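You operate a simulated robot arm through the tools that you are given. There is no shell and no other tool. Be economical: measure what you need, move in short steps, check, and stop when the job is done.

You run a simulated two-armed robot. Do the job below in one go: nothing can be reset, and whatever is moved stays where it is left.

Task
Rejoin the wool sheet, close the right cover, then inch the sheet on and switch off again.
Fine: lay the loose tuft under the gap and pat it down; turn the cover knob back before you switch on.

It is judged by the outcome, as a careful person would: the job done as asked, and still so three seconds after it is handed in. It fails if anything else is knocked over, pushed out of place, dropped, spilled or broken. Lids that push on must go on centred and level and be pressed home; caps that screw on are set level and turned clockwise until they are tight. Flat cloth is picked up by pressing the open fingertips on it (5 to 10 N) and closing them slowly along it; thin cloth reads only 2 to 8 mm in the jaws.

Robot
Two 7-joint arms with two-finger parallel grippers on one trunk, on a base that drives. Base frame: it is fixed to the floor where the robot stands at the start and does not move with it; the origin is under the middle of the robot, x ahead of it, y to its left, z up. Units: m, degrees, N and s.
The left shoulder is at the start at [0.05, 0.168, 0.857], the right one opposite. With the tool pointing down near the work surface each hand reaches from about 0.1 to 0.66 m from the robot's upright axis, wherever it stands, measured 20 degrees to its own side. Places, roughly: black button [0.4, 1.6, 1]; left cover [0.5, 0.9, 0.6]; left cover knob [0.4, 1.1, 0.5]; long red lever [2.5, -1, 0.7]; main switch [0.4, 1.8, 0.9]; right cover [0.3, -0.2, 0.6]; right cover knob [0.4, -0.5, 0.5]; selector switch [0.3, 1.6, 1.7]; small black knob [2.3, -1, 0.6]. Payload 1.57 kg a hand.
The tool frame of a hand sits at the grasp point between the pads (the TCP): z along the fingers, y along the line on which they close. The tips reach 0.03 m beyond it. Largest opening 0.08 m; finger width 0.017, thickness 0.012; the body of the gripper, 0.04 by 0.082 m, starts 0.08 m behind the TCP.
Orientation is told as [roll, pitch, yaw] about the base's x, y, z axes, in that order, counted from this pose: with the fingers straight down and closing along the base's y, the tool's x points along the base's -x, its y along +y and its z along -z.

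Tools
- The arms move only by the tool move_arm. It takes "left_moves", "right_moves" or both (then of equal length, played together; a hand with none holds still); each is one flat list of numbers, 7 for each row, row after row: the shift along the tool's x, y, z in units of 150 mm (1.0 is 150 mm), then the turn, a rotation vector about the tool's x, y, z in units of 90 degrees (1.0 is 90 degrees), then the finger opening in mm, from 0 to 80. In form: [tx, ty, tz, wx, wy, wz, hand, tx, ty, tz, wx, wy, wz, hand, ...]. A call has 1 to 12 rows; each row is the pose to reach, as a shift and turn from the pose commanded when the call began, along the tool's axes at that moment. A call with a number of a shift or a turn outside -1 to 1 is refused whole. A row lasts 0.2 s, in which the tool goes at most 0.05 m and 8.6 degrees; a call with a longer step from one row to the next is refused whole, and so is a gripper value outside its range. Where a pose cannot be reached the arm comes as near as it can. A force on the tool above 50 N (or 10 N above the force at the start of the call, whichever is more), or a blocked arm, ends the call early, and 0.2 s more pass. The fingers move at their own pace (about 0.045 m/s each) and stop on an object; they squeeze with about 27 N. The grip force told is the motor's: it shows also when the fingers shut on nothing. Time passes only in rows, and 0.2 s behind the last, so rows that repeat a pose let the fingers close. The reply holds the time, the measured pose of the TCP, the force on the tool along the base axes, the opening and the grip force, in the units named above and with some noise, with the torque about the TCP (base axes, N m) and any sound that the robot's microphone picked up.
- Cameras (640 x 400 px; columns grow to the right, rows downward): "scene" is now at [0.1226, -0.0132, 1.0534]; the picture's right is [-0.16, -0.99, 0.00], its down [-0.68, 0.11, -0.73] and it looks along [0.72, -0.12, -0.69] (base axes); focal length 214 px, centre (320, 200). "left" rides on the left gripper at [0.072, 0.007, -0.122] in its tool frame; the picture's right is [-0.09, 1.00, 0.00], its down [-0.84, -0.08, -0.54] and it looks along [-0.54, -0.05, 0.84] (tool axes); focal length 238 px, centre (320, 200). "right" rides on the right gripper at [0.072, -0.007, -0.122] in its tool frame; the picture's right is [0.09, 1.00, 0.00], its down [-0.84, 0.08, -0.54] and it looks along [-0.54, 0.05, 0.84] (tool axes); focal length 238 px, centre (320, 200). There is no depth. A picture from a camera that has moved, and an enlarged one, comes with that camera's place and axes in the base frame and with its lens.
- snapshot(camera): a new picture of that camera. No time passes.
- slide_trunk(by): slides the trunk up (or, below 0, down) by that many m; the arms and the scene camera ride with it, the base frame stays. It gives what a move gives, with no picture.
- base_move(legs): drives the robot by 1 to 6 legs, each [ahead, left, turn to the left] in m, m and degrees, along the robot's own axes; the way and the turn of a leg run together, so that a leg with both is an arc; at most 1.5 m and 180 degrees a leg. The arms and the cameras ride along, it lands a little off, and it stops where it bumps. It gives what a move gives.
- pan_tilt(pan, tilt): turns the head with the scene camera to pan (to the left, within 80 degrees either way) and tilt (down, from -29 to 69), counted from straight ahead of the robot. It gives what a move gives.
- enlarge(camera, box): a new picture of the part [left, top, right, bottom] of that camera's present view, enlarged. No time passes.
- job_done(): hands the job in; it is judged then, once.

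Work in short steps. Places have to be worked out from the pictures, the camera data and where the tool is seen: move nearer, look again, correct. Check each grasp and each placing, and mend what went wrong. You have 120 turns and 100 pictures in all, those below and enlarged ones among them. Open the grippers and draw the arms clear of the work before you hand the job in, unless the task says otherwise; then end with one line.

The tools are called as a command line: name --argument value ..., lists and objects as JSON in quotes. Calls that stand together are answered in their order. move_arm: Moves the arms, as the interface text tells. Its arguments: {"type":"object","properties":{"left_moves":{"type":"array","items":{"type":"number"}},"right_moves":{"type":"array","items":{"type":"number"}}},"required":[]} The other tools are called the same way: slide_trunk (by) slides the trunk up or down; base_move (legs) drives the base; pan_tilt (pan, tilt) turns the head that bears the scene camera; snapshot (camera) takes a picture; enlarge (camera, box) takes an enlarged picture of a part of a camera's view; job_done () hands the job in.

At the start:

```text
time: 0.0
left_tcp_pos: [0.4072, 0.0567, 0.8737]
left_tcp_rot: [-0.1, 0.0, 0.0]
left_force: [-0.1, 0.4, 0.2]
left_moment: [-0.02, -0.04, 0.0]
left_gripper_width: 0.0797
left_gripper_force: 0.2
right_tcp_pos: [0.3378, -0.2352, 0.8028]
right_tcp_rot: [0.0, 0.0, 0.1]
right_force: [-0.1, 0.2, 0.1]
right_moment: [0.02, 0.0, -0.02]
right_gripper_width: 0.0797
right_gripper_force: 0.1
trunk travel left (down, up): [-0.025, 0.418]
robot x, y, heading: [0.0003, 0.0018, -0.1]
head pan, tilt: [-9.4, 43.5]
```

scene: 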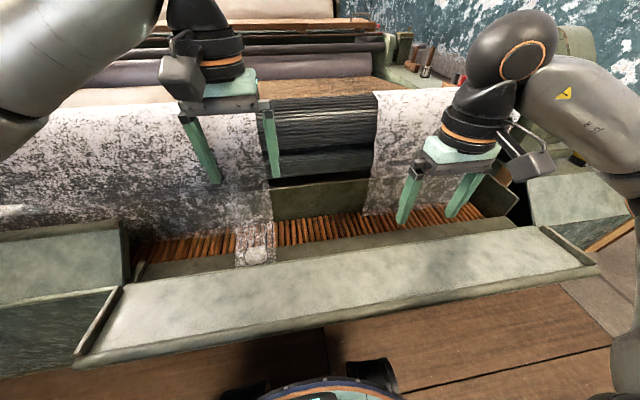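
right: 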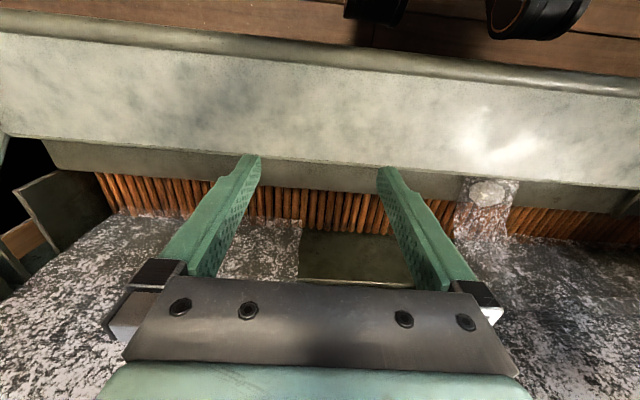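
left: 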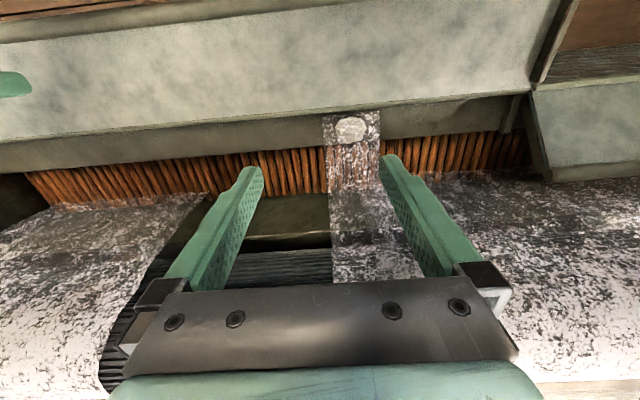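

The pictures show a wool sheet with a gap, a strip hanging over wooden slats and the open right cover in front. I look closer at the work area and around to the left and right.

enlarge --camera "scene" --box '[120, 80, 440, 280]'

enlarge --camera "left" --box '[200, 80, 520, 280]'

pan_tilt --pan -50 --tilt 40

snapshot --camera "scene"

pan_tilt --pan 60 --tilt 20

snapshot --camera "scene"

```text
2.00 times, centred on (280, 180) of scene
camera zoom: at [0.1226, -0.0132, 1.0534], right [-0.16, -0.99, 0.0], down [-0.68, 0.11, -0.73], along [0.72, -0.12, -0.69], focal length 429 px, centre (400, 240)
```

zoom: 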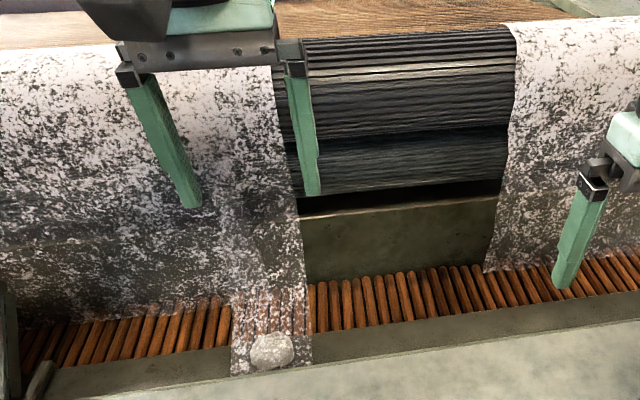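

```text
2.00 times, centred on (360, 180) of left
camera zoom: at [0.3341, 0.0638, 0.9968], right [0.09, 1.0, 0.0], down [0.84, -0.08, 0.54], along [0.54, -0.05, -0.84], focal length 477 px, centre (240, 240)
```

zoom: 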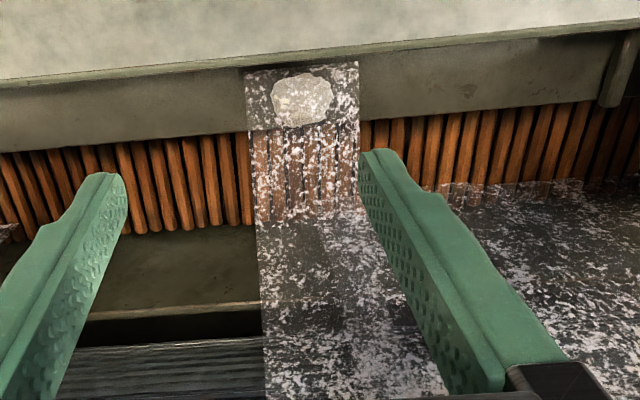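

```text
time: 1.1
left_tcp_pos: [0.4072, 0.057, 0.8737]
left_tcp_rot: [-0.1, 0.0, 0.0]
left_force: [0.2, 0.3, 0.2]
left_moment: [0.01, 0.03, -0.04]
left_gripper_width: 0.0799
left_gripper_force: 0.0
right_tcp_pos: [0.3376, -0.2335, 0.8037]
right_tcp_rot: [-0.1, 0.0, 0.0]
right_force: [0.6, 0.2, -0.2]
right_moment: [0.0, 0.0, 0.0]
right_gripper_width: 0.0803
right_gripper_force: 0.0
trunk travel left (down, up): [-0.025, 0.418]
robot x, y, heading: [-0.002, 0.0015, 0.0]
head pan, tilt: [-50.0, 40.0]
```

```text
94 pictures are left
camera scene: at [0.0959, -0.0649, 1.0585], right [-0.77, -0.64, 0.0], down [-0.41, 0.49, -0.77], along [0.49, -0.59, -0.64], focal length 214 px, centre (320, 200)
```

scene: 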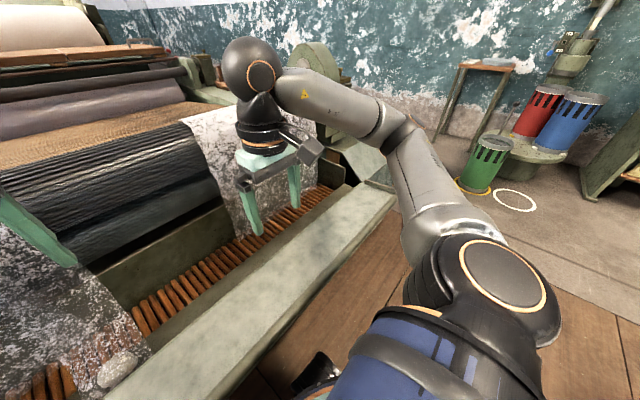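

```text
time: 3.0
left_tcp_pos: [0.4078, 0.057, 0.8729]
left_tcp_rot: [0.0, 0.0, 0.1]
left_force: [-0.6, -0.3, 0.1]
left_moment: [0.03, 0.01, 0.01]
left_gripper_width: 0.0797
left_gripper_force: 0.1
right_tcp_pos: [0.3383, -0.2345, 0.8023]
right_tcp_rot: [0.1, 0.0, 0.0]
right_force: [0.0, 0.4, 0.5]
right_moment: [0.01, -0.01, -0.01]
right_gripper_width: 0.0798
right_gripper_force: 0.1
trunk travel left (down, up): [-0.025, 0.418]
robot x, y, heading: [-0.0019, -0.0019, -0.0]
head pan, tilt: [60.0, 20.0]
```

```text
93 pictures are left
camera scene: at [0.0878, 0.0808, 1.0899], right [0.87, -0.5, 0.0], down [-0.17, -0.3, -0.94], along [0.47, 0.81, -0.34], focal length 214 px, centre (320, 200)
```

scene: 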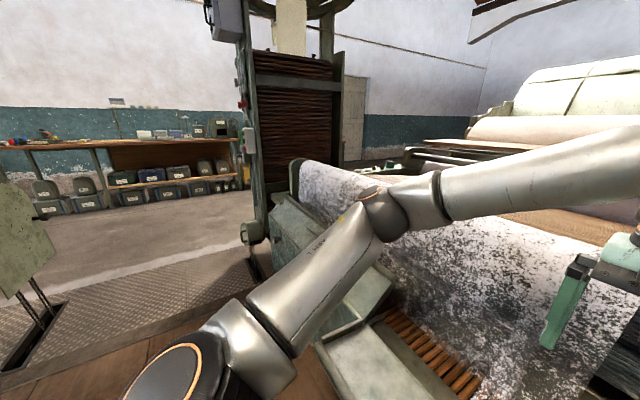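

The vertical hopper with the controls stands to the left. I move the left hand up and aside to see the strip and gap unobstructed.

move_arm --left_moves '[0, 0.3, -0.1, 0, 0, 0, 80, 0, 0.6, -0.3, 0, 0, 0, 80, 0, 0.9, -0.5, 0, 0, 0, 80, 0.2, 1, -0.7, 0, 0, 0, 80]' --right_moves '[0, -0.3, -0.1, 0, 0, 0, 80, 0, -0.6, -0.3, 0, 0, 0, 80, 0, -0.9, -0.5, 0, 0, 0, 80, 0.2, -1, -0.7, 0, 0, 0, 80]'

pan_tilt --pan 0 --tilt 45

snapshot --camera "scene"

enlarge --camera "scene" --box '[200, 80, 360, 180]'

```text
refused: row 2 steps farther than a row can; nothing moved
```

```text
time: 4.2
left_tcp_pos: [0.4072, 0.0565, 0.8745]
left_tcp_rot: [0.0, -0.1, 0.0]
left_force: [1.1, -0.2, -0.7]
left_moment: [0.01, 0.01, 0.0]
left_gripper_width: 0.0801
left_gripper_force: 0.1
right_tcp_pos: [0.3376, -0.2341, 0.8043]
right_tcp_rot: [0.0, 0.0, 0.0]
right_force: [0.1, -0.4, -0.3]
right_moment: [0.04, -0.01, 0.02]
right_gripper_width: 0.08
right_gripper_force: 0.0
trunk travel left (down, up): [-0.025, 0.418]
robot x, y, heading: [-0.0057, -0.0001, 0.1]
head pan, tilt: [0.0, 45.0]
```

```text
92 pictures are left
camera scene: at [0.1225, 0.0003, 1.0513], right [0.0, -1.0, 0.0], down [-0.71, 0.0, -0.71], along [0.71, 0.0, -0.71], focal length 214 px, centre (320, 200)
```

scene: 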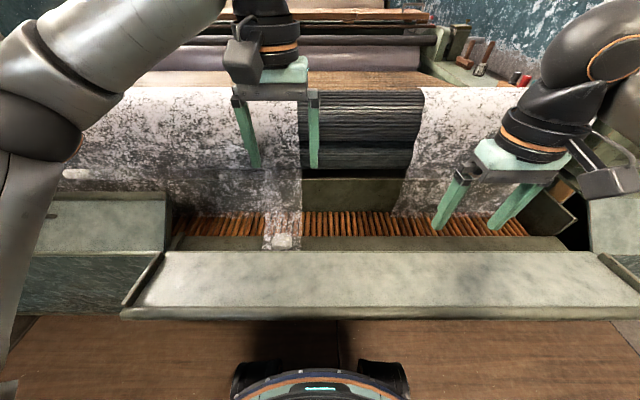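

```text
4.00 times, centred on (280, 130) of scene
camera zoom: at [0.1225, 0.0003, 1.0513], right [0.0, -1.0, 0.0], down [-0.71, 0.0, -0.71], along [0.71, 0.0, -0.71], focal length 858 px, centre (480, 480)
```

zoom: 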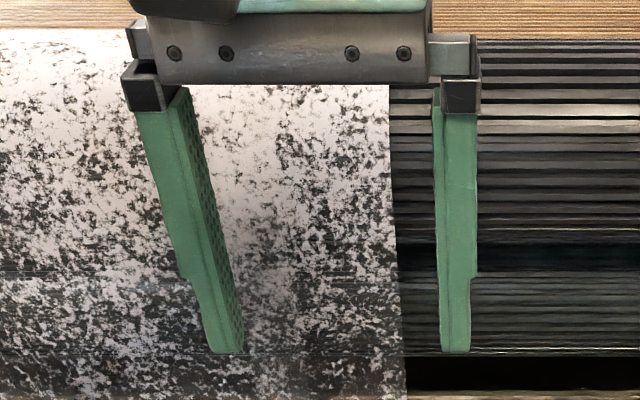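

Steps must be at most 0.05 m (0.33 units). I redo the retreat in smaller steps.

move_arm --left_moves '[0, 0.25, -0.1, 0, 0, 0, 80, 0, 0.5, -0.2, 0, 0, 0, 80, 0, 0.75, -0.3, 0, 0, 0, 80, 0, 1, -0.4, 0, 0, 0, 80]' --right_moves '[0, -0.2, -0.1, 0, 0, 0, 80, 0, -0.4, -0.2, 0, 0, 0, 80, 0, -0.6, -0.3, 0, 0, 0, 80, 0, -0.8, -0.4, 0, 0, 0, 80]'

snapshot --camera "scene"

enlarge --camera "scene" --box '[200, 160, 360, 260]'

enlarge --camera "scene" --box '[360, 80, 640, 255]'

```text
time: 5.2
left_tcp_pos: [0.4069, 0.2041, 0.9346]
left_tcp_rot: [0.0, 0.0, 0.0]
left_force: [-0.2, -0.6, -0.2]
left_moment: [-0.02, 0.01, 0.02]
left_gripper_width: 0.0799
left_gripper_force: 0.1
right_tcp_pos: [0.3362, -0.3534, 0.8626]
right_tcp_rot: [0.1, -0.1, 0.0]
right_force: [0.2, 1.0, 0.0]
right_moment: [0.01, 0.0, 0.01]
right_gripper_width: 0.0799
right_gripper_force: 0.1
trunk travel left (down, up): [-0.025, 0.418]
robot x, y, heading: [0.0024, -0.0004, 0.2]
head pan, tilt: [0.0, 45.0]
```

```text
90 pictures are left
camera scene: at [0.1225, 0.0002, 1.0512], right [0.0, -1.0, 0.0], down [-0.71, 0.0, -0.71], along [0.71, 0.0, -0.71], focal length 214 px, centre (320, 200)
```

scene: 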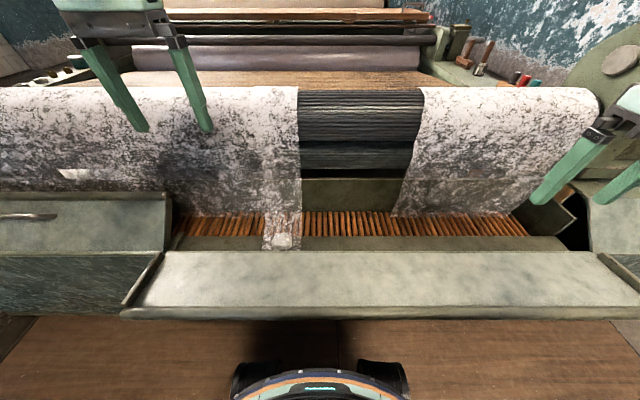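

```text
4.00 times, centred on (280, 210) of scene
camera zoom: at [0.1225, 0.0002, 1.0512], right [0.0, -1.0, 0.0], down [-0.71, 0.0, -0.71], along [0.71, 0.0, -0.71], focal length 858 px, centre (480, 160)
```

zoom: 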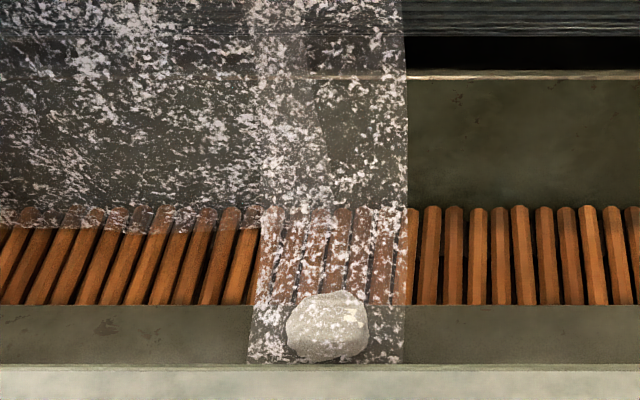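

```text
2.29 times, centred on (500, 168) of scene
camera zoom: at [0.1225, 0.0002, 1.0512], right [0.0, -1.0, 0.0], down [-0.71, 0.0, -0.71], along [0.71, 0.0, -0.71], focal length 490 px, centre (-91, 274)
```

zoom: 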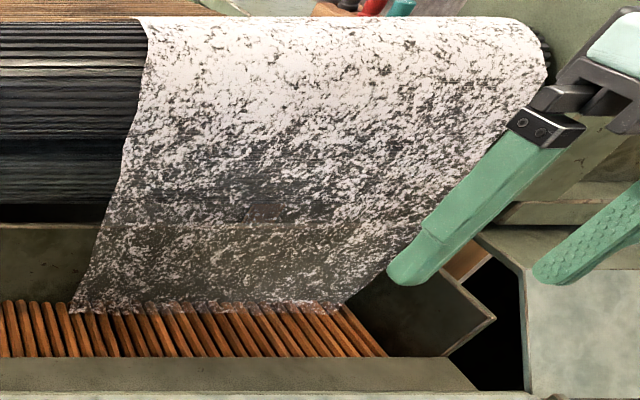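

The blob lies at about [0.47, 0.107, 0.54] on the tail of a thin strip. I lower the left hand with its camera over it for a close look.

move_arm --left_moves '[0, -0.11, 0.26, 0, 0, 0, 80, 0, -0.22, 0.52, 0, 0, 0, 80, 0, -0.33, 0.78, 0, 0, 0, 80, 0, -0.44, 1.0, 0, 0, 0, 80, 0, -0.65, 1.0, 0, 0, 0, 80]'

move_arm --left_moves '[0, 0, 0.28, 0, 0, 0, 80, 0, 0, 0.56, 0, 0, 0, 80]'

snapshot --camera "left"

snapshot --camera "scene"

```text
time: 6.5
left_tcp_pos: [0.4081, 0.1095, 0.7857]
left_tcp_rot: [0.0, -0.1, 0.0]
left_force: [-0.2, -0.2, 0.1]
left_moment: [-0.04, -0.01, 0.0]
left_gripper_width: 0.0803
left_gripper_force: 0.1
right_tcp_pos: [0.3367, -0.3528, 0.8625]
right_tcp_rot: [0.0, 0.1, -0.1]
right_force: [0.4, 0.7, 0.7]
right_moment: [-0.01, -0.04, -0.01]
right_gripper_width: 0.0799
right_gripper_force: 0.0
trunk travel left (down, up): [-0.025, 0.418]
robot x, y, heading: [-0.0009, -0.0002, 0.1]
head pan, tilt: [0.0, 45.0]
```

```text
time: 7.0
left_tcp_pos: [0.4084, 0.11, 0.6996]
left_tcp_rot: [0.0, 0.0, 0.1]
left_force: [0.1, 0.2, -0.3]
left_moment: [0.0, -0.03, -0.02]
left_gripper_width: 0.0801
left_gripper_force: 0.0
right_tcp_pos: [0.335, -0.3531, 0.8632]
right_tcp_rot: [-0.1, 0.0, 0.0]
right_force: [0.1, -0.5, 0.0]
right_moment: [0.01, -0.01, 0.01]
right_gripper_width: 0.0802
right_gripper_force: 0.0
trunk travel left (down, up): [-0.025, 0.418]
robot x, y, heading: [0.0006, -0.0022, -0.3]
head pan, tilt: [0.0, 45.0]
```

```text
87 pictures are left
camera left: at [0.3354, 0.1176, 0.823], right [0.09, 1.0, 0.0], down [0.84, -0.08, 0.54], along [0.54, -0.05, -0.84], focal length 238 px, centre (320, 200)
```

left: 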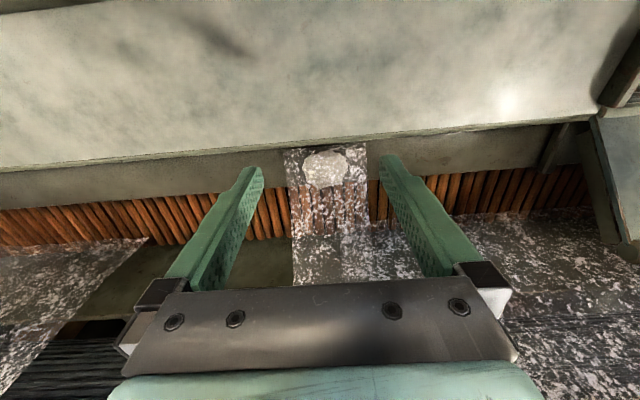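

```text
86 pictures are left
camera scene: at [0.1225, 0.0002, 1.0513], right [0.0, -1.0, 0.0], down [-0.71, 0.0, -0.71], along [0.71, 0.0, -0.71], focal length 214 px, centre (320, 200)
```

scene: 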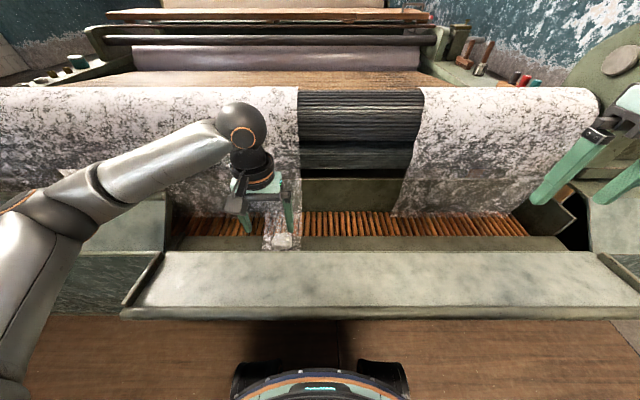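

Blob confirmed at about [0.467, 0.107, 0.54], roughly 6 cm wide; I enlarge it.

enlarge --camera "left" --box '[260, 120, 400, 220]'

enlarge --camera "left" --box '[0, 180, 320, 380]'

```text
4.00 times, centred on (330, 170) of left
camera zoom: at [0.3354, 0.1176, 0.823], right [0.09, 1.0, 0.0], down [0.84, -0.08, 0.54], along [0.54, -0.05, -0.84], focal length 953 px, centre (280, 320)
```

zoom: 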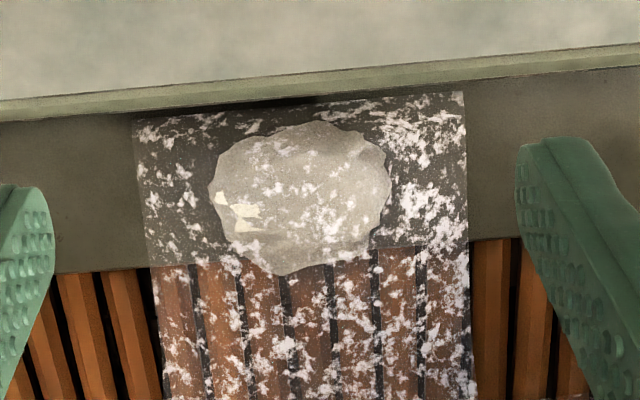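

```text
2.00 times, centred on (160, 280) of left
camera zoom: at [0.3354, 0.1176, 0.823], right [0.09, 1.0, 0.0], down [0.84, -0.08, 0.54], along [0.54, -0.05, -0.84], focal length 477 px, centre (640, 40)
```

zoom: 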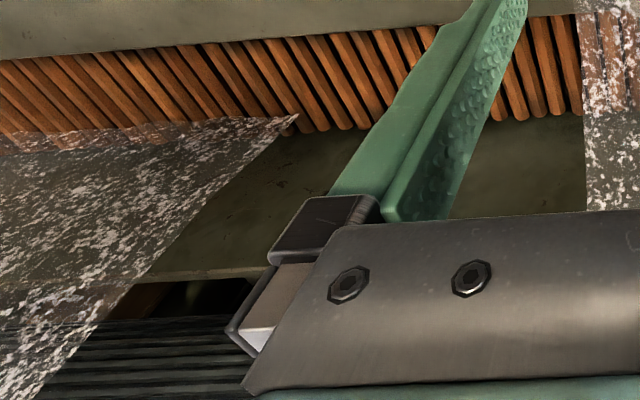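

The strip looks like the thin loose wool, with the tuft lump at its tail. I bring the left hand over the lump at z 0.60 before pressing on it.

move_arm --left_moves '[-0.2, -0.01, 0, 0, 0, 0, 80, -0.39, -0.02, 0, 0, 0, 0, 80, -0.39, -0.02, 0.3, 0, 0, 0, 80, -0.39, -0.02, 0.6, 0, 0, 0, 80]'

snapshot --camera "left"

enlarge --camera "scene" --box '[200, 160, 360, 260]'

```text
time: 8.1
left_tcp_pos: [0.4655, 0.1061, 0.6104]
left_tcp_rot: [-0.1, 0.1, 0.1]
left_force: [-0.8, -0.4, 0.7]
left_moment: [0.02, 0.03, 0.04]
left_gripper_width: 0.0801
left_gripper_force: 0.2
right_tcp_pos: [0.3357, -0.3538, 0.8617]
right_tcp_rot: [0.0, 0.0, 0.0]
right_force: [-0.5, -0.5, -0.9]
right_moment: [0.02, 0.0, 0.01]
right_gripper_width: 0.0801
right_gripper_force: 0.1
trunk travel left (down, up): [-0.025, 0.418]
robot x, y, heading: [-0.0007, -0.0016, -0.4]
head pan, tilt: [0.0, 45.0]
```

```text
83 pictures are left
camera left: at [0.393, 0.1129, 0.734], right [0.09, 1.0, 0.0], down [0.84, -0.08, 0.54], along [0.54, -0.05, -0.84], focal length 238 px, centre (320, 200)
```

left: 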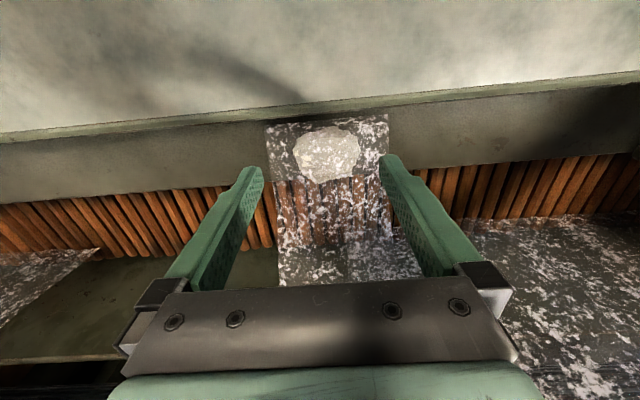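

```text
4.00 times, centred on (280, 210) of scene
camera zoom: at [0.1225, 0.0002, 1.0513], right [0.0, -1.0, 0.0], down [-0.71, 0.0, -0.71], along [0.71, 0.0, -0.71], focal length 858 px, centre (480, 160)
```

zoom: 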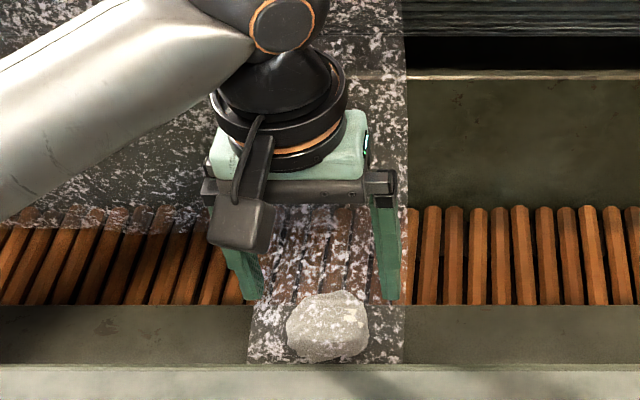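

Tips are about 4 cm above the ledge, straddling the lump. I descend in small steps until I feel contact.

move_arm --left_moves '[0, 0, 0.06, 0, 0, 0, 80, 0, 0, 0.12, 0, 0, 0, 80, 0, 0, 0.16, 0, 0, 0, 80, 0, 0, 0.2, 0, 0, 0, 80]'

snapshot --camera "left"

```text
time: 9.1
left_tcp_pos: [0.4656, 0.1059, 0.5801]
left_tcp_rot: [0.0, 0.0, 0.0]
left_force: [0.7, -0.3, -0.3]
left_moment: [0.0, 0.02, -0.01]
left_gripper_width: 0.08
left_gripper_force: 0.0
right_tcp_pos: [0.3364, -0.3528, 0.8628]
right_tcp_rot: [0.0, 0.1, -0.1]
right_force: [0.6, -0.7, 0.4]
right_moment: [0.03, 0.0, -0.01]
right_gripper_width: 0.0797
right_gripper_force: 0.2
trunk travel left (down, up): [-0.025, 0.418]
robot x, y, heading: [0.0004, 0.003, 0.0]
head pan, tilt: [0.0, 45.0]
```

```text
81 pictures are left
camera left: at [0.3927, 0.1133, 0.703], right [0.09, 1.0, 0.0], down [0.84, -0.08, 0.54], along [0.54, -0.05, -0.84], focal length 238 px, centre (320, 200)
```

left: 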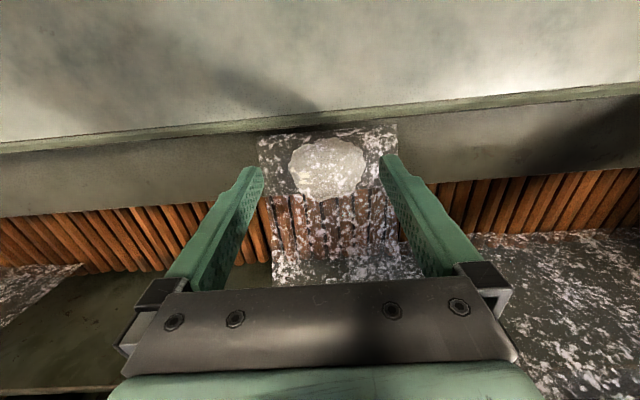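

No contact yet at tip height 0.55, and the lump lies between the fingers. I go on down in 3 mm steps.

move_arm --left_moves '[0, 0, 0.02, 0, 0, 0, 80, 0, 0, 0.04, 0, 0, 0, 80, 0, 0, 0.06, 0, 0, 0, 80, 0, 0, 0.08, 0, 0, 0, 80, 0, 0, 0.09, 0, 0, 0, 80]'

```text
time: 10.2
left_tcp_pos: [0.4665, 0.1051, 0.5662]
left_tcp_rot: [0.0, -0.1, 0.0]
left_force: [0.8, -0.1, -0.3]
left_moment: [0.0, -0.04, 0.02]
left_gripper_width: 0.08
left_gripper_force: 0.2
right_tcp_pos: [0.3369, -0.3534, 0.8624]
right_tcp_rot: [0.0, 0.0, 0.1]
right_force: [-0.2, -0.5, -0.1]
right_moment: [0.0, 0.0, 0.01]
right_gripper_width: 0.0801
right_gripper_force: 0.0
trunk travel left (down, up): [-0.025, 0.418]
robot x, y, heading: [-0.0014, -0.0001, 0.2]
head pan, tilt: [0.0, 45.0]
```

Still free at tip height 0.536. I continue slowly.

move_arm --left_moves '[0, 0, 0.02, 0, 0, 0, 80, 0, 0, 0.04, 0, 0, 0, 80, 0, 0, 0.055, 0, 0, 0, 80]'

snapshot --camera "left"

enlarge --camera "scene" --box '[220, 170, 340, 245]'

```text
time: 11.1
left_tcp_pos: [0.4662, 0.1048, 0.5584]
left_tcp_rot: [0.0, 0.0, 0.0]
left_force: [-0.5, -0.1, -0.6]
left_moment: [0.03, 0.03, 0.0]
left_gripper_width: 0.0799
left_gripper_force: 0.1
right_tcp_pos: [0.3361, -0.3533, 0.8619]
right_tcp_rot: [0.0, -0.1, 0.1]
right_force: [-0.3, -0.1, -0.3]
right_moment: [0.03, -0.01, 0.03]
right_gripper_width: 0.0801
right_gripper_force: 0.1
trunk travel left (down, up): [-0.025, 0.418]
robot x, y, heading: [0.0022, -0.0012, 0.1]
head pan, tilt: [0.0, 45.0]
```

```text
80 pictures are left
camera left: at [0.3929, 0.1135, 0.6809], right [0.09, 1.0, 0.0], down [0.84, -0.08, 0.54], along [0.54, -0.05, -0.84], focal length 238 px, centre (320, 200)
```

left: 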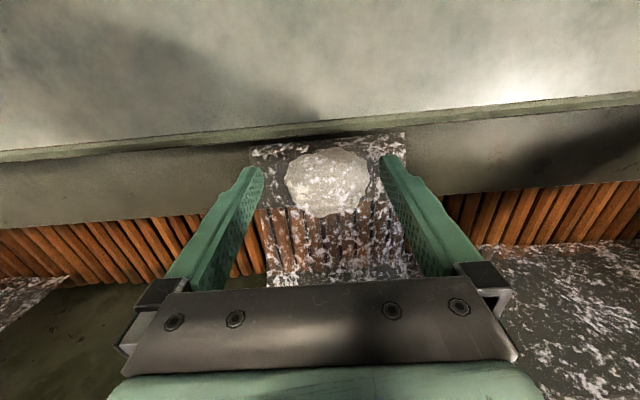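

```text
5.33 times, centred on (280, 208) of scene
camera zoom: at [0.1225, 0.0002, 1.0513], right [0.0, -1.0, 0.0], down [-0.71, 0.0, -0.71], along [0.71, 0.0, -0.71], focal length 1144 px, centre (533, 160)
```

zoom: 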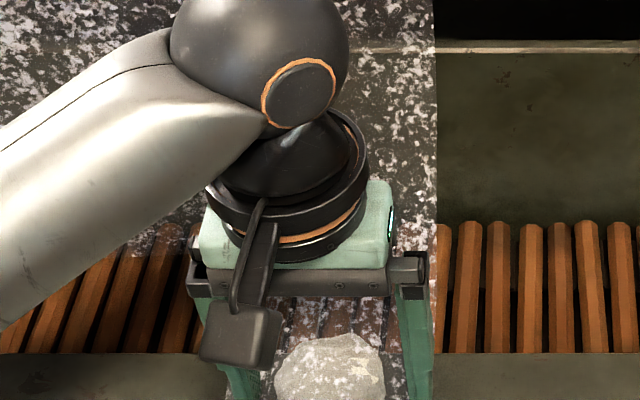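

Tips at z 0.528, still free. Continue down in 1.5–2 mm steps.

move_arm --left_moves '[0, 0, 0.015, 0, 0, 0, 80, 0, 0, 0.03, 0, 0, 0, 80, 0, 0, 0.045, 0, 0, 0, 80, 0, 0, 0.06, 0, 0, 0, 80]'

```text
time: 12.1
left_tcp_pos: [0.4647, 0.1068, 0.5487]
left_tcp_rot: [0.0, 0.0, 0.0]
left_force: [-0.9, 0.2, -1.0]
left_moment: [0.02, 0.0, -0.02]
left_gripper_width: 0.0802
left_gripper_force: 0.1
right_tcp_pos: [0.3364, -0.3524, 0.8621]
right_tcp_rot: [0.0, -0.1, 0.0]
right_force: [-0.3, 0.0, -0.8]
right_moment: [0.01, 0.05, 0.01]
right_gripper_width: 0.0802
right_gripper_force: 0.1
trunk travel left (down, up): [-0.025, 0.418]
robot x, y, heading: [0.0005, 0.0035, -0.2]
head pan, tilt: [0.0, 45.0]
```

snapshot --camera "left"

move_arm --left_moves '[0, 0, 0.015, 0, 0, 0, 80, 0, 0, 0.03, 0, 0, 0, 80, 0, 0, 0.045, 0, 0, 0, 80]'

```text
78 pictures are left
camera left: at [0.3924, 0.1134, 0.6719], right [0.09, 1.0, 0.0], down [0.84, -0.08, 0.54], along [0.54, -0.05, -0.84], focal length 238 px, centre (320, 200)
```

left: 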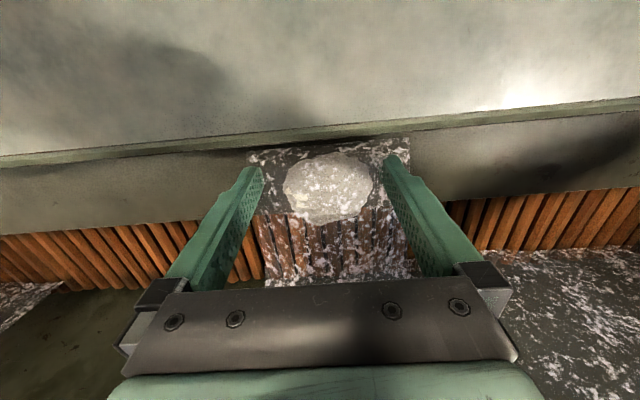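

```text
time: 12.8
left_tcp_pos: [0.4658, 0.1056, 0.5438]
left_tcp_rot: [0.0, -0.1, -0.1]
left_force: [1.1, 0.1, -0.6]
left_moment: [0.02, -0.03, 0.01]
left_gripper_width: 0.0801
left_gripper_force: 0.0
right_tcp_pos: [0.3361, -0.3534, 0.8624]
right_tcp_rot: [0.0, 0.0, 0.0]
right_force: [0.0, -1.0, -0.1]
right_moment: [-0.03, 0.01, 0.04]
right_gripper_width: 0.0798
right_gripper_force: 0.1
trunk travel left (down, up): [-0.025, 0.418]
robot x, y, heading: [-0.0005, 0.0003, -0.1]
head pan, tilt: [0.0, 45.0]
```

Still free at tip height 0.514. Continue.

move_arm --left_moves '[0, 0, 0.015, 0, 0, 0, 80, 0, 0, 0.03, 0, 0, 0, 80, 0, 0, 0.045, 0, 0, 0, 80, 0, 0, 0.06, 0, 0, 0, 80]'

snapshot --camera "left"

enlarge --camera "scene" --box '[220, 195, 340, 270]'

```text
time: 13.8
left_tcp_pos: [0.465, 0.1053, 0.533]
left_tcp_rot: [0.0, -0.1, -0.1]
left_force: [-0.4, -0.6, -0.1]
left_moment: [0.0, 0.03, 0.02]
left_gripper_width: 0.08
left_gripper_force: 0.1
right_tcp_pos: [0.3357, -0.3536, 0.863]
right_tcp_rot: [0.0, 0.0, -0.1]
right_force: [-0.5, 0.4, -1.2]
right_moment: [0.01, 0.01, 0.03]
right_gripper_width: 0.0798
right_gripper_force: 0.0
trunk travel left (down, up): [-0.025, 0.418]
robot x, y, heading: [-0.0038, -0.0005, 0.1]
head pan, tilt: [0.0, 45.0]
```

```text
77 pictures are left
camera left: at [0.3924, 0.1135, 0.6564], right [0.09, 1.0, 0.0], down [0.84, -0.08, 0.54], along [0.54, -0.05, -0.84], focal length 238 px, centre (320, 200)
```

left: 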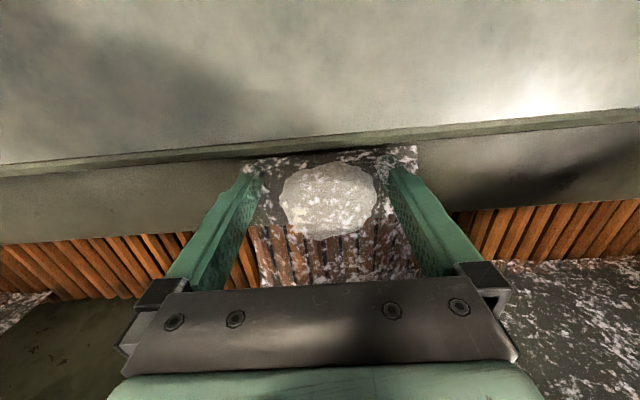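

```text
5.33 times, centred on (280, 232) of scene
camera zoom: at [0.1225, 0.0002, 1.0513], right [0.0, -1.0, 0.0], down [-0.71, 0.0, -0.71], along [0.71, 0.0, -0.71], focal length 1144 px, centre (533, 27)
```

zoom: 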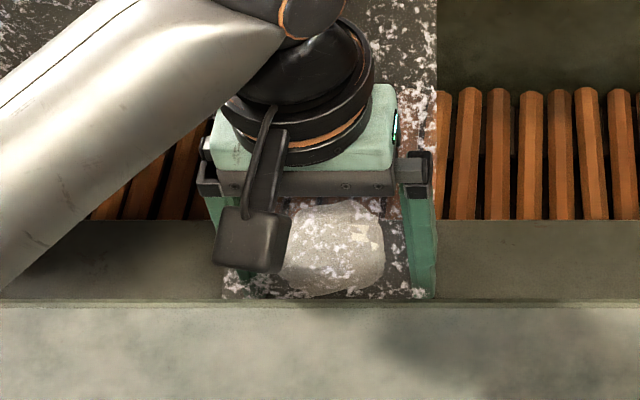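

I enlarge to see whether the fingertips have already passed the cloth level.

enlarge --camera "left" --box '[210, 120, 450, 270]'

```text
2.67 times, centred on (330, 195) of left
camera zoom: at [0.3924, 0.1135, 0.6564], right [0.09, 1.0, 0.0], down [0.84, -0.08, 0.54], along [0.54, -0.05, -0.84], focal length 636 px, centre (293, 213)
```

zoom: 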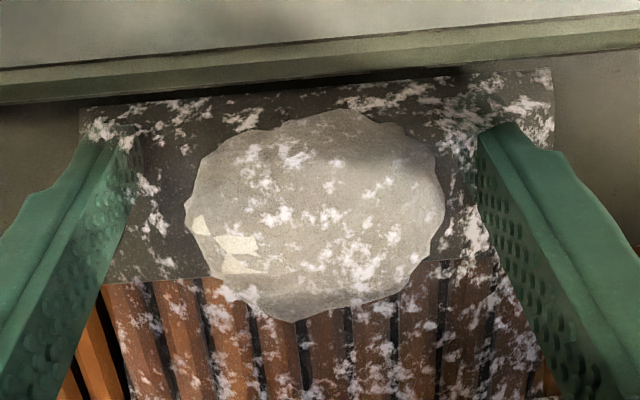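

The fingertips already passed through the thin strip (it lies near z 0.53) without force. I go slightly further down looking for the ledge, in 1.5 mm steps.

move_arm --left_moves '[0, 0, 0.01, 0, 0, 0, 80, 0, 0, 0.02, 0, 0, 0, 80, 0, 0, 0.03, 0, 0, 0, 80, 0, 0, 0.04, 0, 0, 0, 80, 0, 0, 0.05, 0, 0, 0, 80, 0, 0, 0.06, 0, 0, 0, 80]'

```text
time: 15.4
left_tcp_pos: [0.4656, 0.1064, 0.5296]
left_tcp_rot: [-0.2, -0.3, 0.0]
left_force: [-11.9, 2.1, 22.3]
left_moment: [1.01, 0.52, 0.47]
left_gripper_width: 0.08
left_gripper_force: 0.1
right_tcp_pos: [0.3351, -0.3534, 0.8624]
right_tcp_rot: [0.0, 0.0, 0.0]
right_force: [-0.4, -0.4, -0.4]
right_moment: [0.02, -0.03, -0.02]
right_gripper_width: 0.0801
right_gripper_force: 0.0
trunk travel left (down, up): [-0.025, 0.418]
robot x, y, heading: [-0.0013, 0.0042, 0.1]
head pan, tilt: [0.0, 45.0]
stopped in row 6 (left hand): the force on the tool passed its limit at 51 N (the readings are from after the stop); the commanded pose is now the measured one
```

Contact at TCP z 0.530 (22 N). I back off about 2 mm to get a light press, then check.

move_arm --left_moves '[0, 0, -0.013, 0, 0, 0, 80]'

```text
time: 15.8
left_tcp_pos: [0.4647, 0.1055, 0.5297]
left_tcp_rot: [-0.1, -0.3, -0.1]
left_force: [-12.1, 0.4, 19.4]
left_moment: [0.88, 0.5, 0.48]
left_gripper_width: 0.0798
left_gripper_force: 0.2
right_tcp_pos: [0.334, -0.3524, 0.8633]
right_tcp_rot: [0.0, -0.1, 0.0]
right_force: [0.9, -0.1, -0.1]
right_moment: [0.0, 0.02, 0.0]
right_gripper_width: 0.08
right_gripper_force: 0.0
trunk travel left (down, up): [-0.025, 0.418]
robot x, y, heading: [0.0037, 0.0019, -0.0]
head pan, tilt: [0.0, 45.0]
```

Still 19 N down. I raise another 2 mm and close the fingers slowly round the tuft.

move_arm --left_moves '[0, 0, -0.015, 0, 0, 0, 80, 0, 0, -0.02, 0, 0, 0, 80]'

move_arm --left_moves '[0, 0, 0, 0, 0, 0, 70, 0, 0, 0, 0, 0, 0, 60, 0, 0, 0, 0, 0, 0, 50, 0, 0, 0, 0, 0, 0, 42]'

snapshot --camera "left"

```text
time: 16.4
left_tcp_pos: [0.4669, 0.1068, 0.5319]
left_tcp_rot: [0.0, -0.2, 0.1]
left_force: [0.1, -0.8, 0.4]
left_moment: [-0.01, 0.03, -0.02]
left_gripper_width: 0.08
left_gripper_force: 0.0
right_tcp_pos: [0.3375, -0.3528, 0.8628]
right_tcp_rot: [0.0, 0.1, 0.0]
right_force: [1.1, 0.1, -0.7]
right_moment: [-0.03, 0.02, 0.01]
right_gripper_width: 0.08
right_gripper_force: 0.0
trunk travel left (down, up): [-0.025, 0.418]
robot x, y, heading: [-0.0017, 0.001, 0.1]
head pan, tilt: [0.0, 45.0]
```

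```text
time: 17.4
left_tcp_pos: [0.4661, 0.1067, 0.5325]
left_tcp_rot: [0.0, -0.2, 0.0]
left_force: [-0.2, 0.3, -0.4]
left_moment: [0.02, -0.03, -0.04]
left_gripper_width: 0.0586
left_gripper_force: 26.4
right_tcp_pos: [0.3363, -0.3527, 0.8624]
right_tcp_rot: [0.1, -0.1, -0.1]
right_force: [-0.4, 0.2, 0.3]
right_moment: [-0.01, -0.03, 0.02]
right_gripper_width: 0.08
right_gripper_force: 0.0
trunk travel left (down, up): [-0.025, 0.418]
robot x, y, heading: [-0.0008, -0.0044, 0.2]
head pan, tilt: [0.0, 45.0]
```

```text
74 pictures are left
camera left: at [0.3928, 0.1144, 0.6547], right [0.09, 1.0, 0.0], down [0.83, -0.08, 0.55], along [0.54, -0.05, -0.84], focal length 238 px, centre (320, 200)
```

left: 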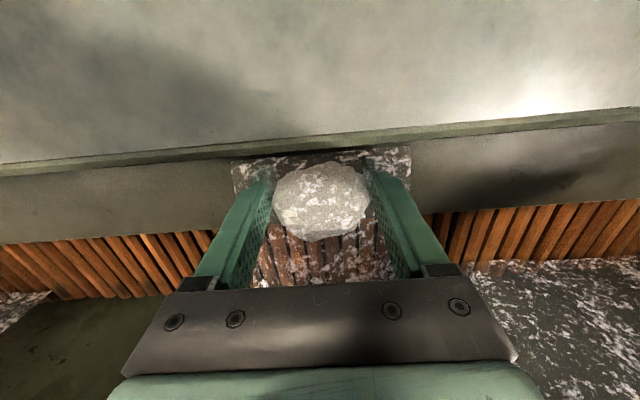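

The fingers hold a firm 58.6 mm tuft. I lift it gently to see what comes along.

move_arm --left_moves '[0, 0, -0.1, 0, 0, 0, 42, 0, 0, -0.25, 0, 0, 0, 42, 0, 0, -0.45, 0, 0, 0, 42, 0, 0, -0.65, 0, 0, 0, 42]'

snapshot --camera "scene"

snapshot --camera "left"

```text
time: 18.4
left_tcp_pos: [0.465, 0.1056, 0.6311]
left_tcp_rot: [-0.1, -0.3, -0.1]
left_force: [-0.5, 0.4, -0.3]
left_moment: [-0.01, 0.0, 0.01]
left_gripper_width: 0.0585
left_gripper_force: 27.2
right_tcp_pos: [0.3372, -0.3522, 0.8628]
right_tcp_rot: [-0.1, 0.0, 0.0]
right_force: [0.0, -0.5, 0.0]
right_moment: [0.01, -0.01, -0.01]
right_gripper_width: 0.0801
right_gripper_force: 0.1
trunk travel left (down, up): [-0.025, 0.418]
robot x, y, heading: [0.0012, 0.0001, 0.3]
head pan, tilt: [0.0, 45.0]
```

```text
73 pictures are left
camera scene: at [0.1224, 0.0003, 1.0512], right [0.0, -1.0, 0.0], down [-0.71, 0.0, -0.71], along [0.71, 0.0, -0.71], focal length 214 px, centre (320, 200)
```

scene: 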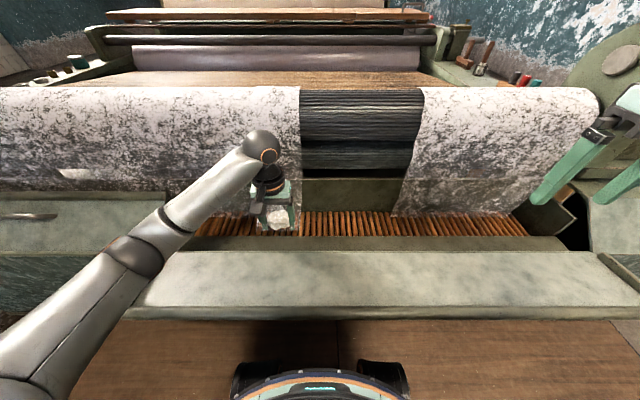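

```text
72 pictures are left
camera left: at [0.393, 0.1142, 0.7535], right [0.09, 1.0, 0.0], down [0.84, -0.08, 0.54], along [0.54, -0.05, -0.84], focal length 238 px, centre (320, 200)
```

left: 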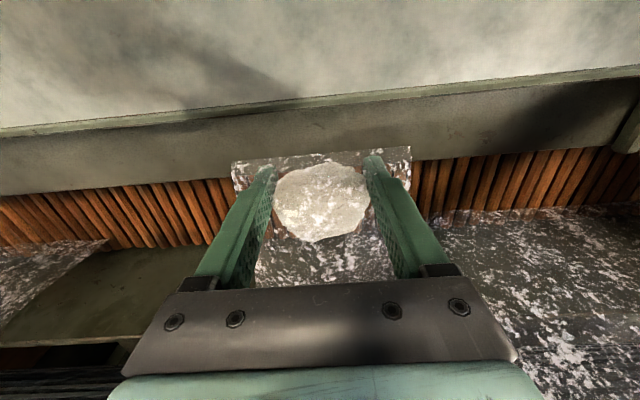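

The strip comes along with the tuft. I enlarge to see how far it extends.

enlarge --camera "scene" --box '[200, 130, 440, 280]'

enlarge --camera "left" --box '[200, 120, 440, 270]'

```text
2.67 times, centred on (320, 205) of scene
camera zoom: at [0.1224, 0.0003, 1.0512], right [0.0, -1.0, 0.0], down [-0.71, 0.0, -0.71], along [0.71, 0.0, -0.71], focal length 572 px, centre (320, 187)
```

zoom: 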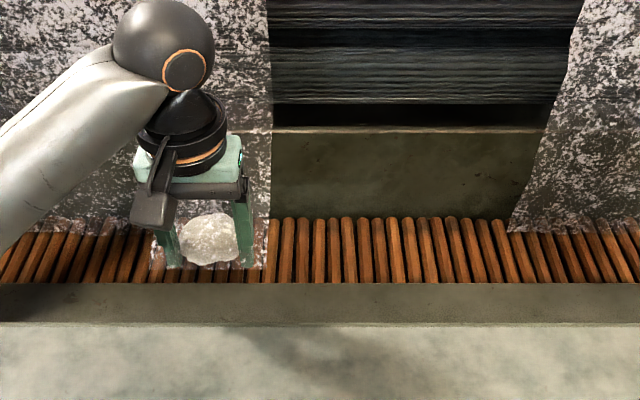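

```text
2.67 times, centred on (320, 195) of left
camera zoom: at [0.393, 0.1142, 0.7535], right [0.09, 1.0, 0.0], down [0.84, -0.08, 0.54], along [0.54, -0.05, -0.84], focal length 636 px, centre (320, 213)
```

zoom: 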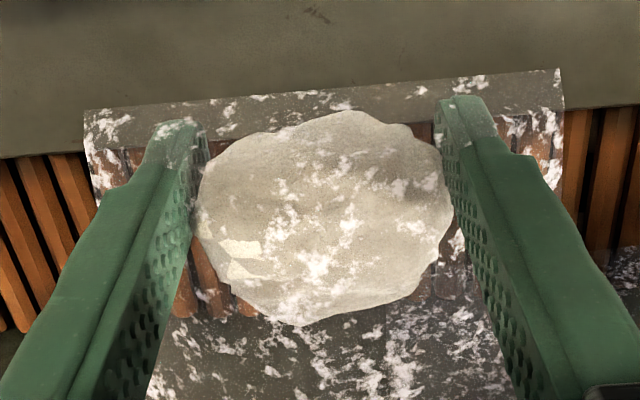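

The tuft is held with the strip trailing from it. The gap over the slats runs from about y 0.06 to -0.22, so I carry the tuft to x 0.53, y -0.08 above the slats.

move_arm --left_moves '[-0.09, -0.25, 0, 0, 0, 0, 42, -0.18, -0.5, 0, 0, 0, 0, 42, -0.27, -0.75, 0, 0, 0, 0, 42, -0.36, -1.0, 0, 0, 0, 0, 42, -0.44, -1.0, 0, 0, 0, 0, 42]'

move_arm --left_moves '[0, -0.23, 0.1, 0, 0, 0, 42, 0, -0.23, 0.2, 0, 0, 0, 42]'

snapshot --camera "scene"

snapshot --camera "left"

```text
time: 19.6
left_tcp_pos: [0.5326, -0.0426, 0.6305]
left_tcp_rot: [-0.1, -0.2, 0.1]
left_force: [0.2, 0.8, 0.0]
left_moment: [-0.02, 0.0, 0.02]
left_gripper_width: 0.0586
left_gripper_force: 27.0
right_tcp_pos: [0.3361, -0.3521, 0.862]
right_tcp_rot: [0.0, 0.1, 0.0]
right_force: [0.2, -0.1, 0.8]
right_moment: [0.0, 0.02, 0.0]
right_gripper_width: 0.0799
right_gripper_force: 0.1
trunk travel left (down, up): [-0.025, 0.418]
robot x, y, heading: [-0.0011, 0.002, 0.0]
head pan, tilt: [0.0, 45.0]
```

```text
time: 20.2
left_tcp_pos: [0.5326, -0.0792, 0.6003]
left_tcp_rot: [0.0, -0.1, 0.0]
left_force: [0.1, 0.2, -0.3]
left_moment: [0.02, 0.0, 0.02]
left_gripper_width: 0.0583
left_gripper_force: 27.2
right_tcp_pos: [0.3354, -0.3532, 0.8619]
right_tcp_rot: [0.0, 0.0, 0.1]
right_force: [0.1, 0.2, -0.6]
right_moment: [-0.03, -0.02, 0.03]
right_gripper_width: 0.0799
right_gripper_force: 0.2
trunk travel left (down, up): [-0.025, 0.418]
robot x, y, heading: [0.0017, 0.0005, -0.1]
head pan, tilt: [0.0, 45.0]
```

```text
69 pictures are left
camera scene: at [0.1223, 0.0002, 1.0513], right [0.0, -1.0, 0.0], down [-0.71, 0.0, -0.71], along [0.71, 0.0, -0.71], focal length 214 px, centre (320, 200)
```

scene: 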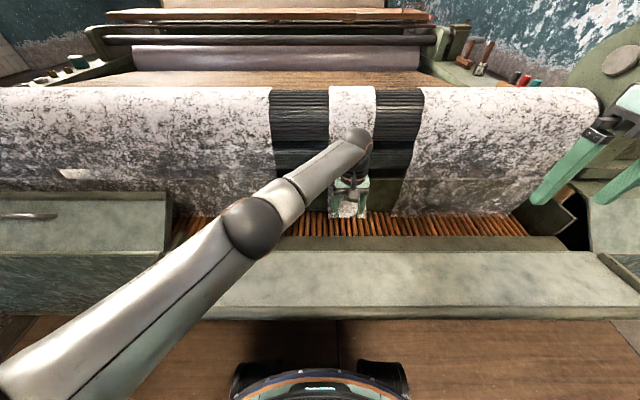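

```text
68 pictures are left
camera left: at [0.4594, -0.0712, 0.7238], right [0.09, 1.0, 0.0], down [0.83, -0.08, 0.55], along [0.54, -0.05, -0.84], focal length 238 px, centre (320, 200)
```

left: 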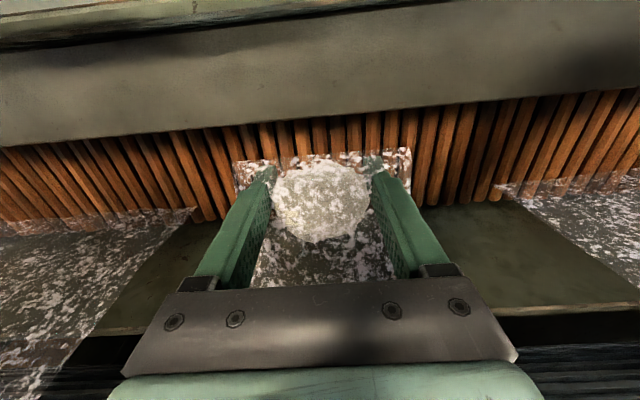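

The strip is a slice of the sheet that drapes from the roller to the tuft. It sits about 2 cm right of the gap's middle, so I shift to y -0.062 and lower slowly toward the slats.

move_arm --left_moves '[0, 0.11, 0.1, 0, 0, 0, 42, 0, 0.11, 0.2, 0, 0, 0, 42, 0, 0.11, 0.28, 0, 0, 0, 42, 0, 0.11, 0.34, 0, 0, 0, 42, 0, 0.11, 0.38, 0, 0, 0, 42, 0, 0.11, 0.41, 0, 0, 0, 42, 0, 0.11, 0.44, 0, 0, 0, 42]'

snapshot --camera "left"

```text
time: 21.8
left_tcp_pos: [0.5325, -0.0619, 0.535]
left_tcp_rot: [-0.2, -0.1, 0.0]
left_force: [0.1, -0.9, 0.2]
left_moment: [-0.01, 0.0, 0.03]
left_gripper_width: 0.0584
left_gripper_force: 26.7
right_tcp_pos: [0.3366, -0.3532, 0.863]
right_tcp_rot: [-0.1, 0.0, 0.0]
right_force: [-0.6, 0.8, 0.8]
right_moment: [-0.02, -0.01, 0.01]
right_gripper_width: 0.08
right_gripper_force: 0.1
trunk travel left (down, up): [-0.025, 0.418]
robot x, y, heading: [-0.0011, -0.0008, -0.1]
head pan, tilt: [0.0, 45.0]
```

```text
67 pictures are left
camera left: at [0.4597, -0.0539, 0.6566], right [0.09, 1.0, 0.0], down [0.83, -0.08, 0.55], along [0.54, -0.05, -0.84], focal length 238 px, centre (320, 200)
```

left: 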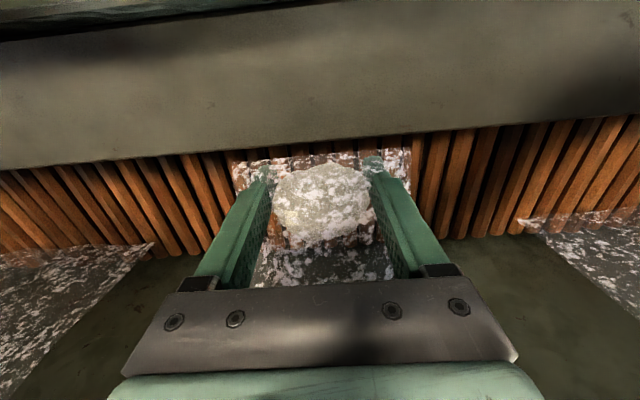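

Roughly centred in the gap. I lower until contact.

move_arm --left_moves '[0, 0.04, 0.015, 0, 0, 0, 42, 0, 0.04, 0.03, 0, 0, 0, 42, 0, 0.04, 0.045, 0, 0, 0, 42, 0, 0.04, 0.06, 0, 0, 0, 42, 0, 0.04, 0.075, 0, 0, 0, 42, 0, 0.04, 0.09, 0, 0, 0, 42]'

```text
time: 23.2
left_tcp_pos: [0.5311, -0.0547, 0.5201]
left_tcp_rot: [-0.1, -0.2, 0.0]
left_force: [0.3, 0.9, -1.2]
left_moment: [0.0, 0.0, -0.03]
left_gripper_width: 0.0584
left_gripper_force: 26.8
right_tcp_pos: [0.3351, -0.3535, 0.8639]
right_tcp_rot: [0.0, 0.0, 0.0]
right_force: [1.0, 0.0, -0.6]
right_moment: [0.0, 0.0, -0.02]
right_gripper_width: 0.0799
right_gripper_force: 0.1
trunk travel left (down, up): [-0.025, 0.418]
robot x, y, heading: [0.0003, -0.0028, -0.1]
head pan, tilt: [0.0, 45.0]
```

No contact yet at TCP z 0.520; continue gently.

move_arm --left_moves '[0, 0, 0.015, 0, 0, 0, 42, 0, 0, 0.03, 0, 0, 0, 42, 0, 0, 0.045, 0, 0, 0, 42, 0, 0, 0.06, 0, 0, 0, 42, 0, 0, 0.07, 0, 0, 0, 42, 0, 0, 0.08, 0, 0, 0, 42]'

snapshot --camera "left"

```text
time: 24.6
left_tcp_pos: [0.5329, -0.0557, 0.5093]
left_tcp_rot: [-0.1, -0.1, 0.0]
left_force: [0.3, 0.0, -0.4]
left_moment: [0.0, 0.04, 0.0]
left_gripper_width: 0.0587
left_gripper_force: 26.7
right_tcp_pos: [0.3356, -0.3531, 0.8628]
right_tcp_rot: [-0.1, 0.0, 0.0]
right_force: [-0.4, -0.4, -0.2]
right_moment: [0.01, 0.01, 0.04]
right_gripper_width: 0.0801
right_gripper_force: 0.0
trunk travel left (down, up): [-0.025, 0.418]
robot x, y, heading: [-0.0038, 0.0008, 0.1]
head pan, tilt: [0.0, 45.0]
```

```text
66 pictures are left
camera left: at [0.4591, -0.0478, 0.631], right [0.09, 1.0, 0.0], down [0.83, -0.08, 0.55], along [0.54, -0.05, -0.84], focal length 238 px, centre (320, 200)
```

left: 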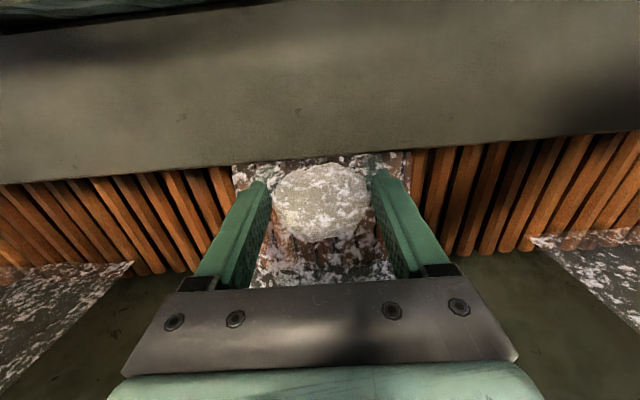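

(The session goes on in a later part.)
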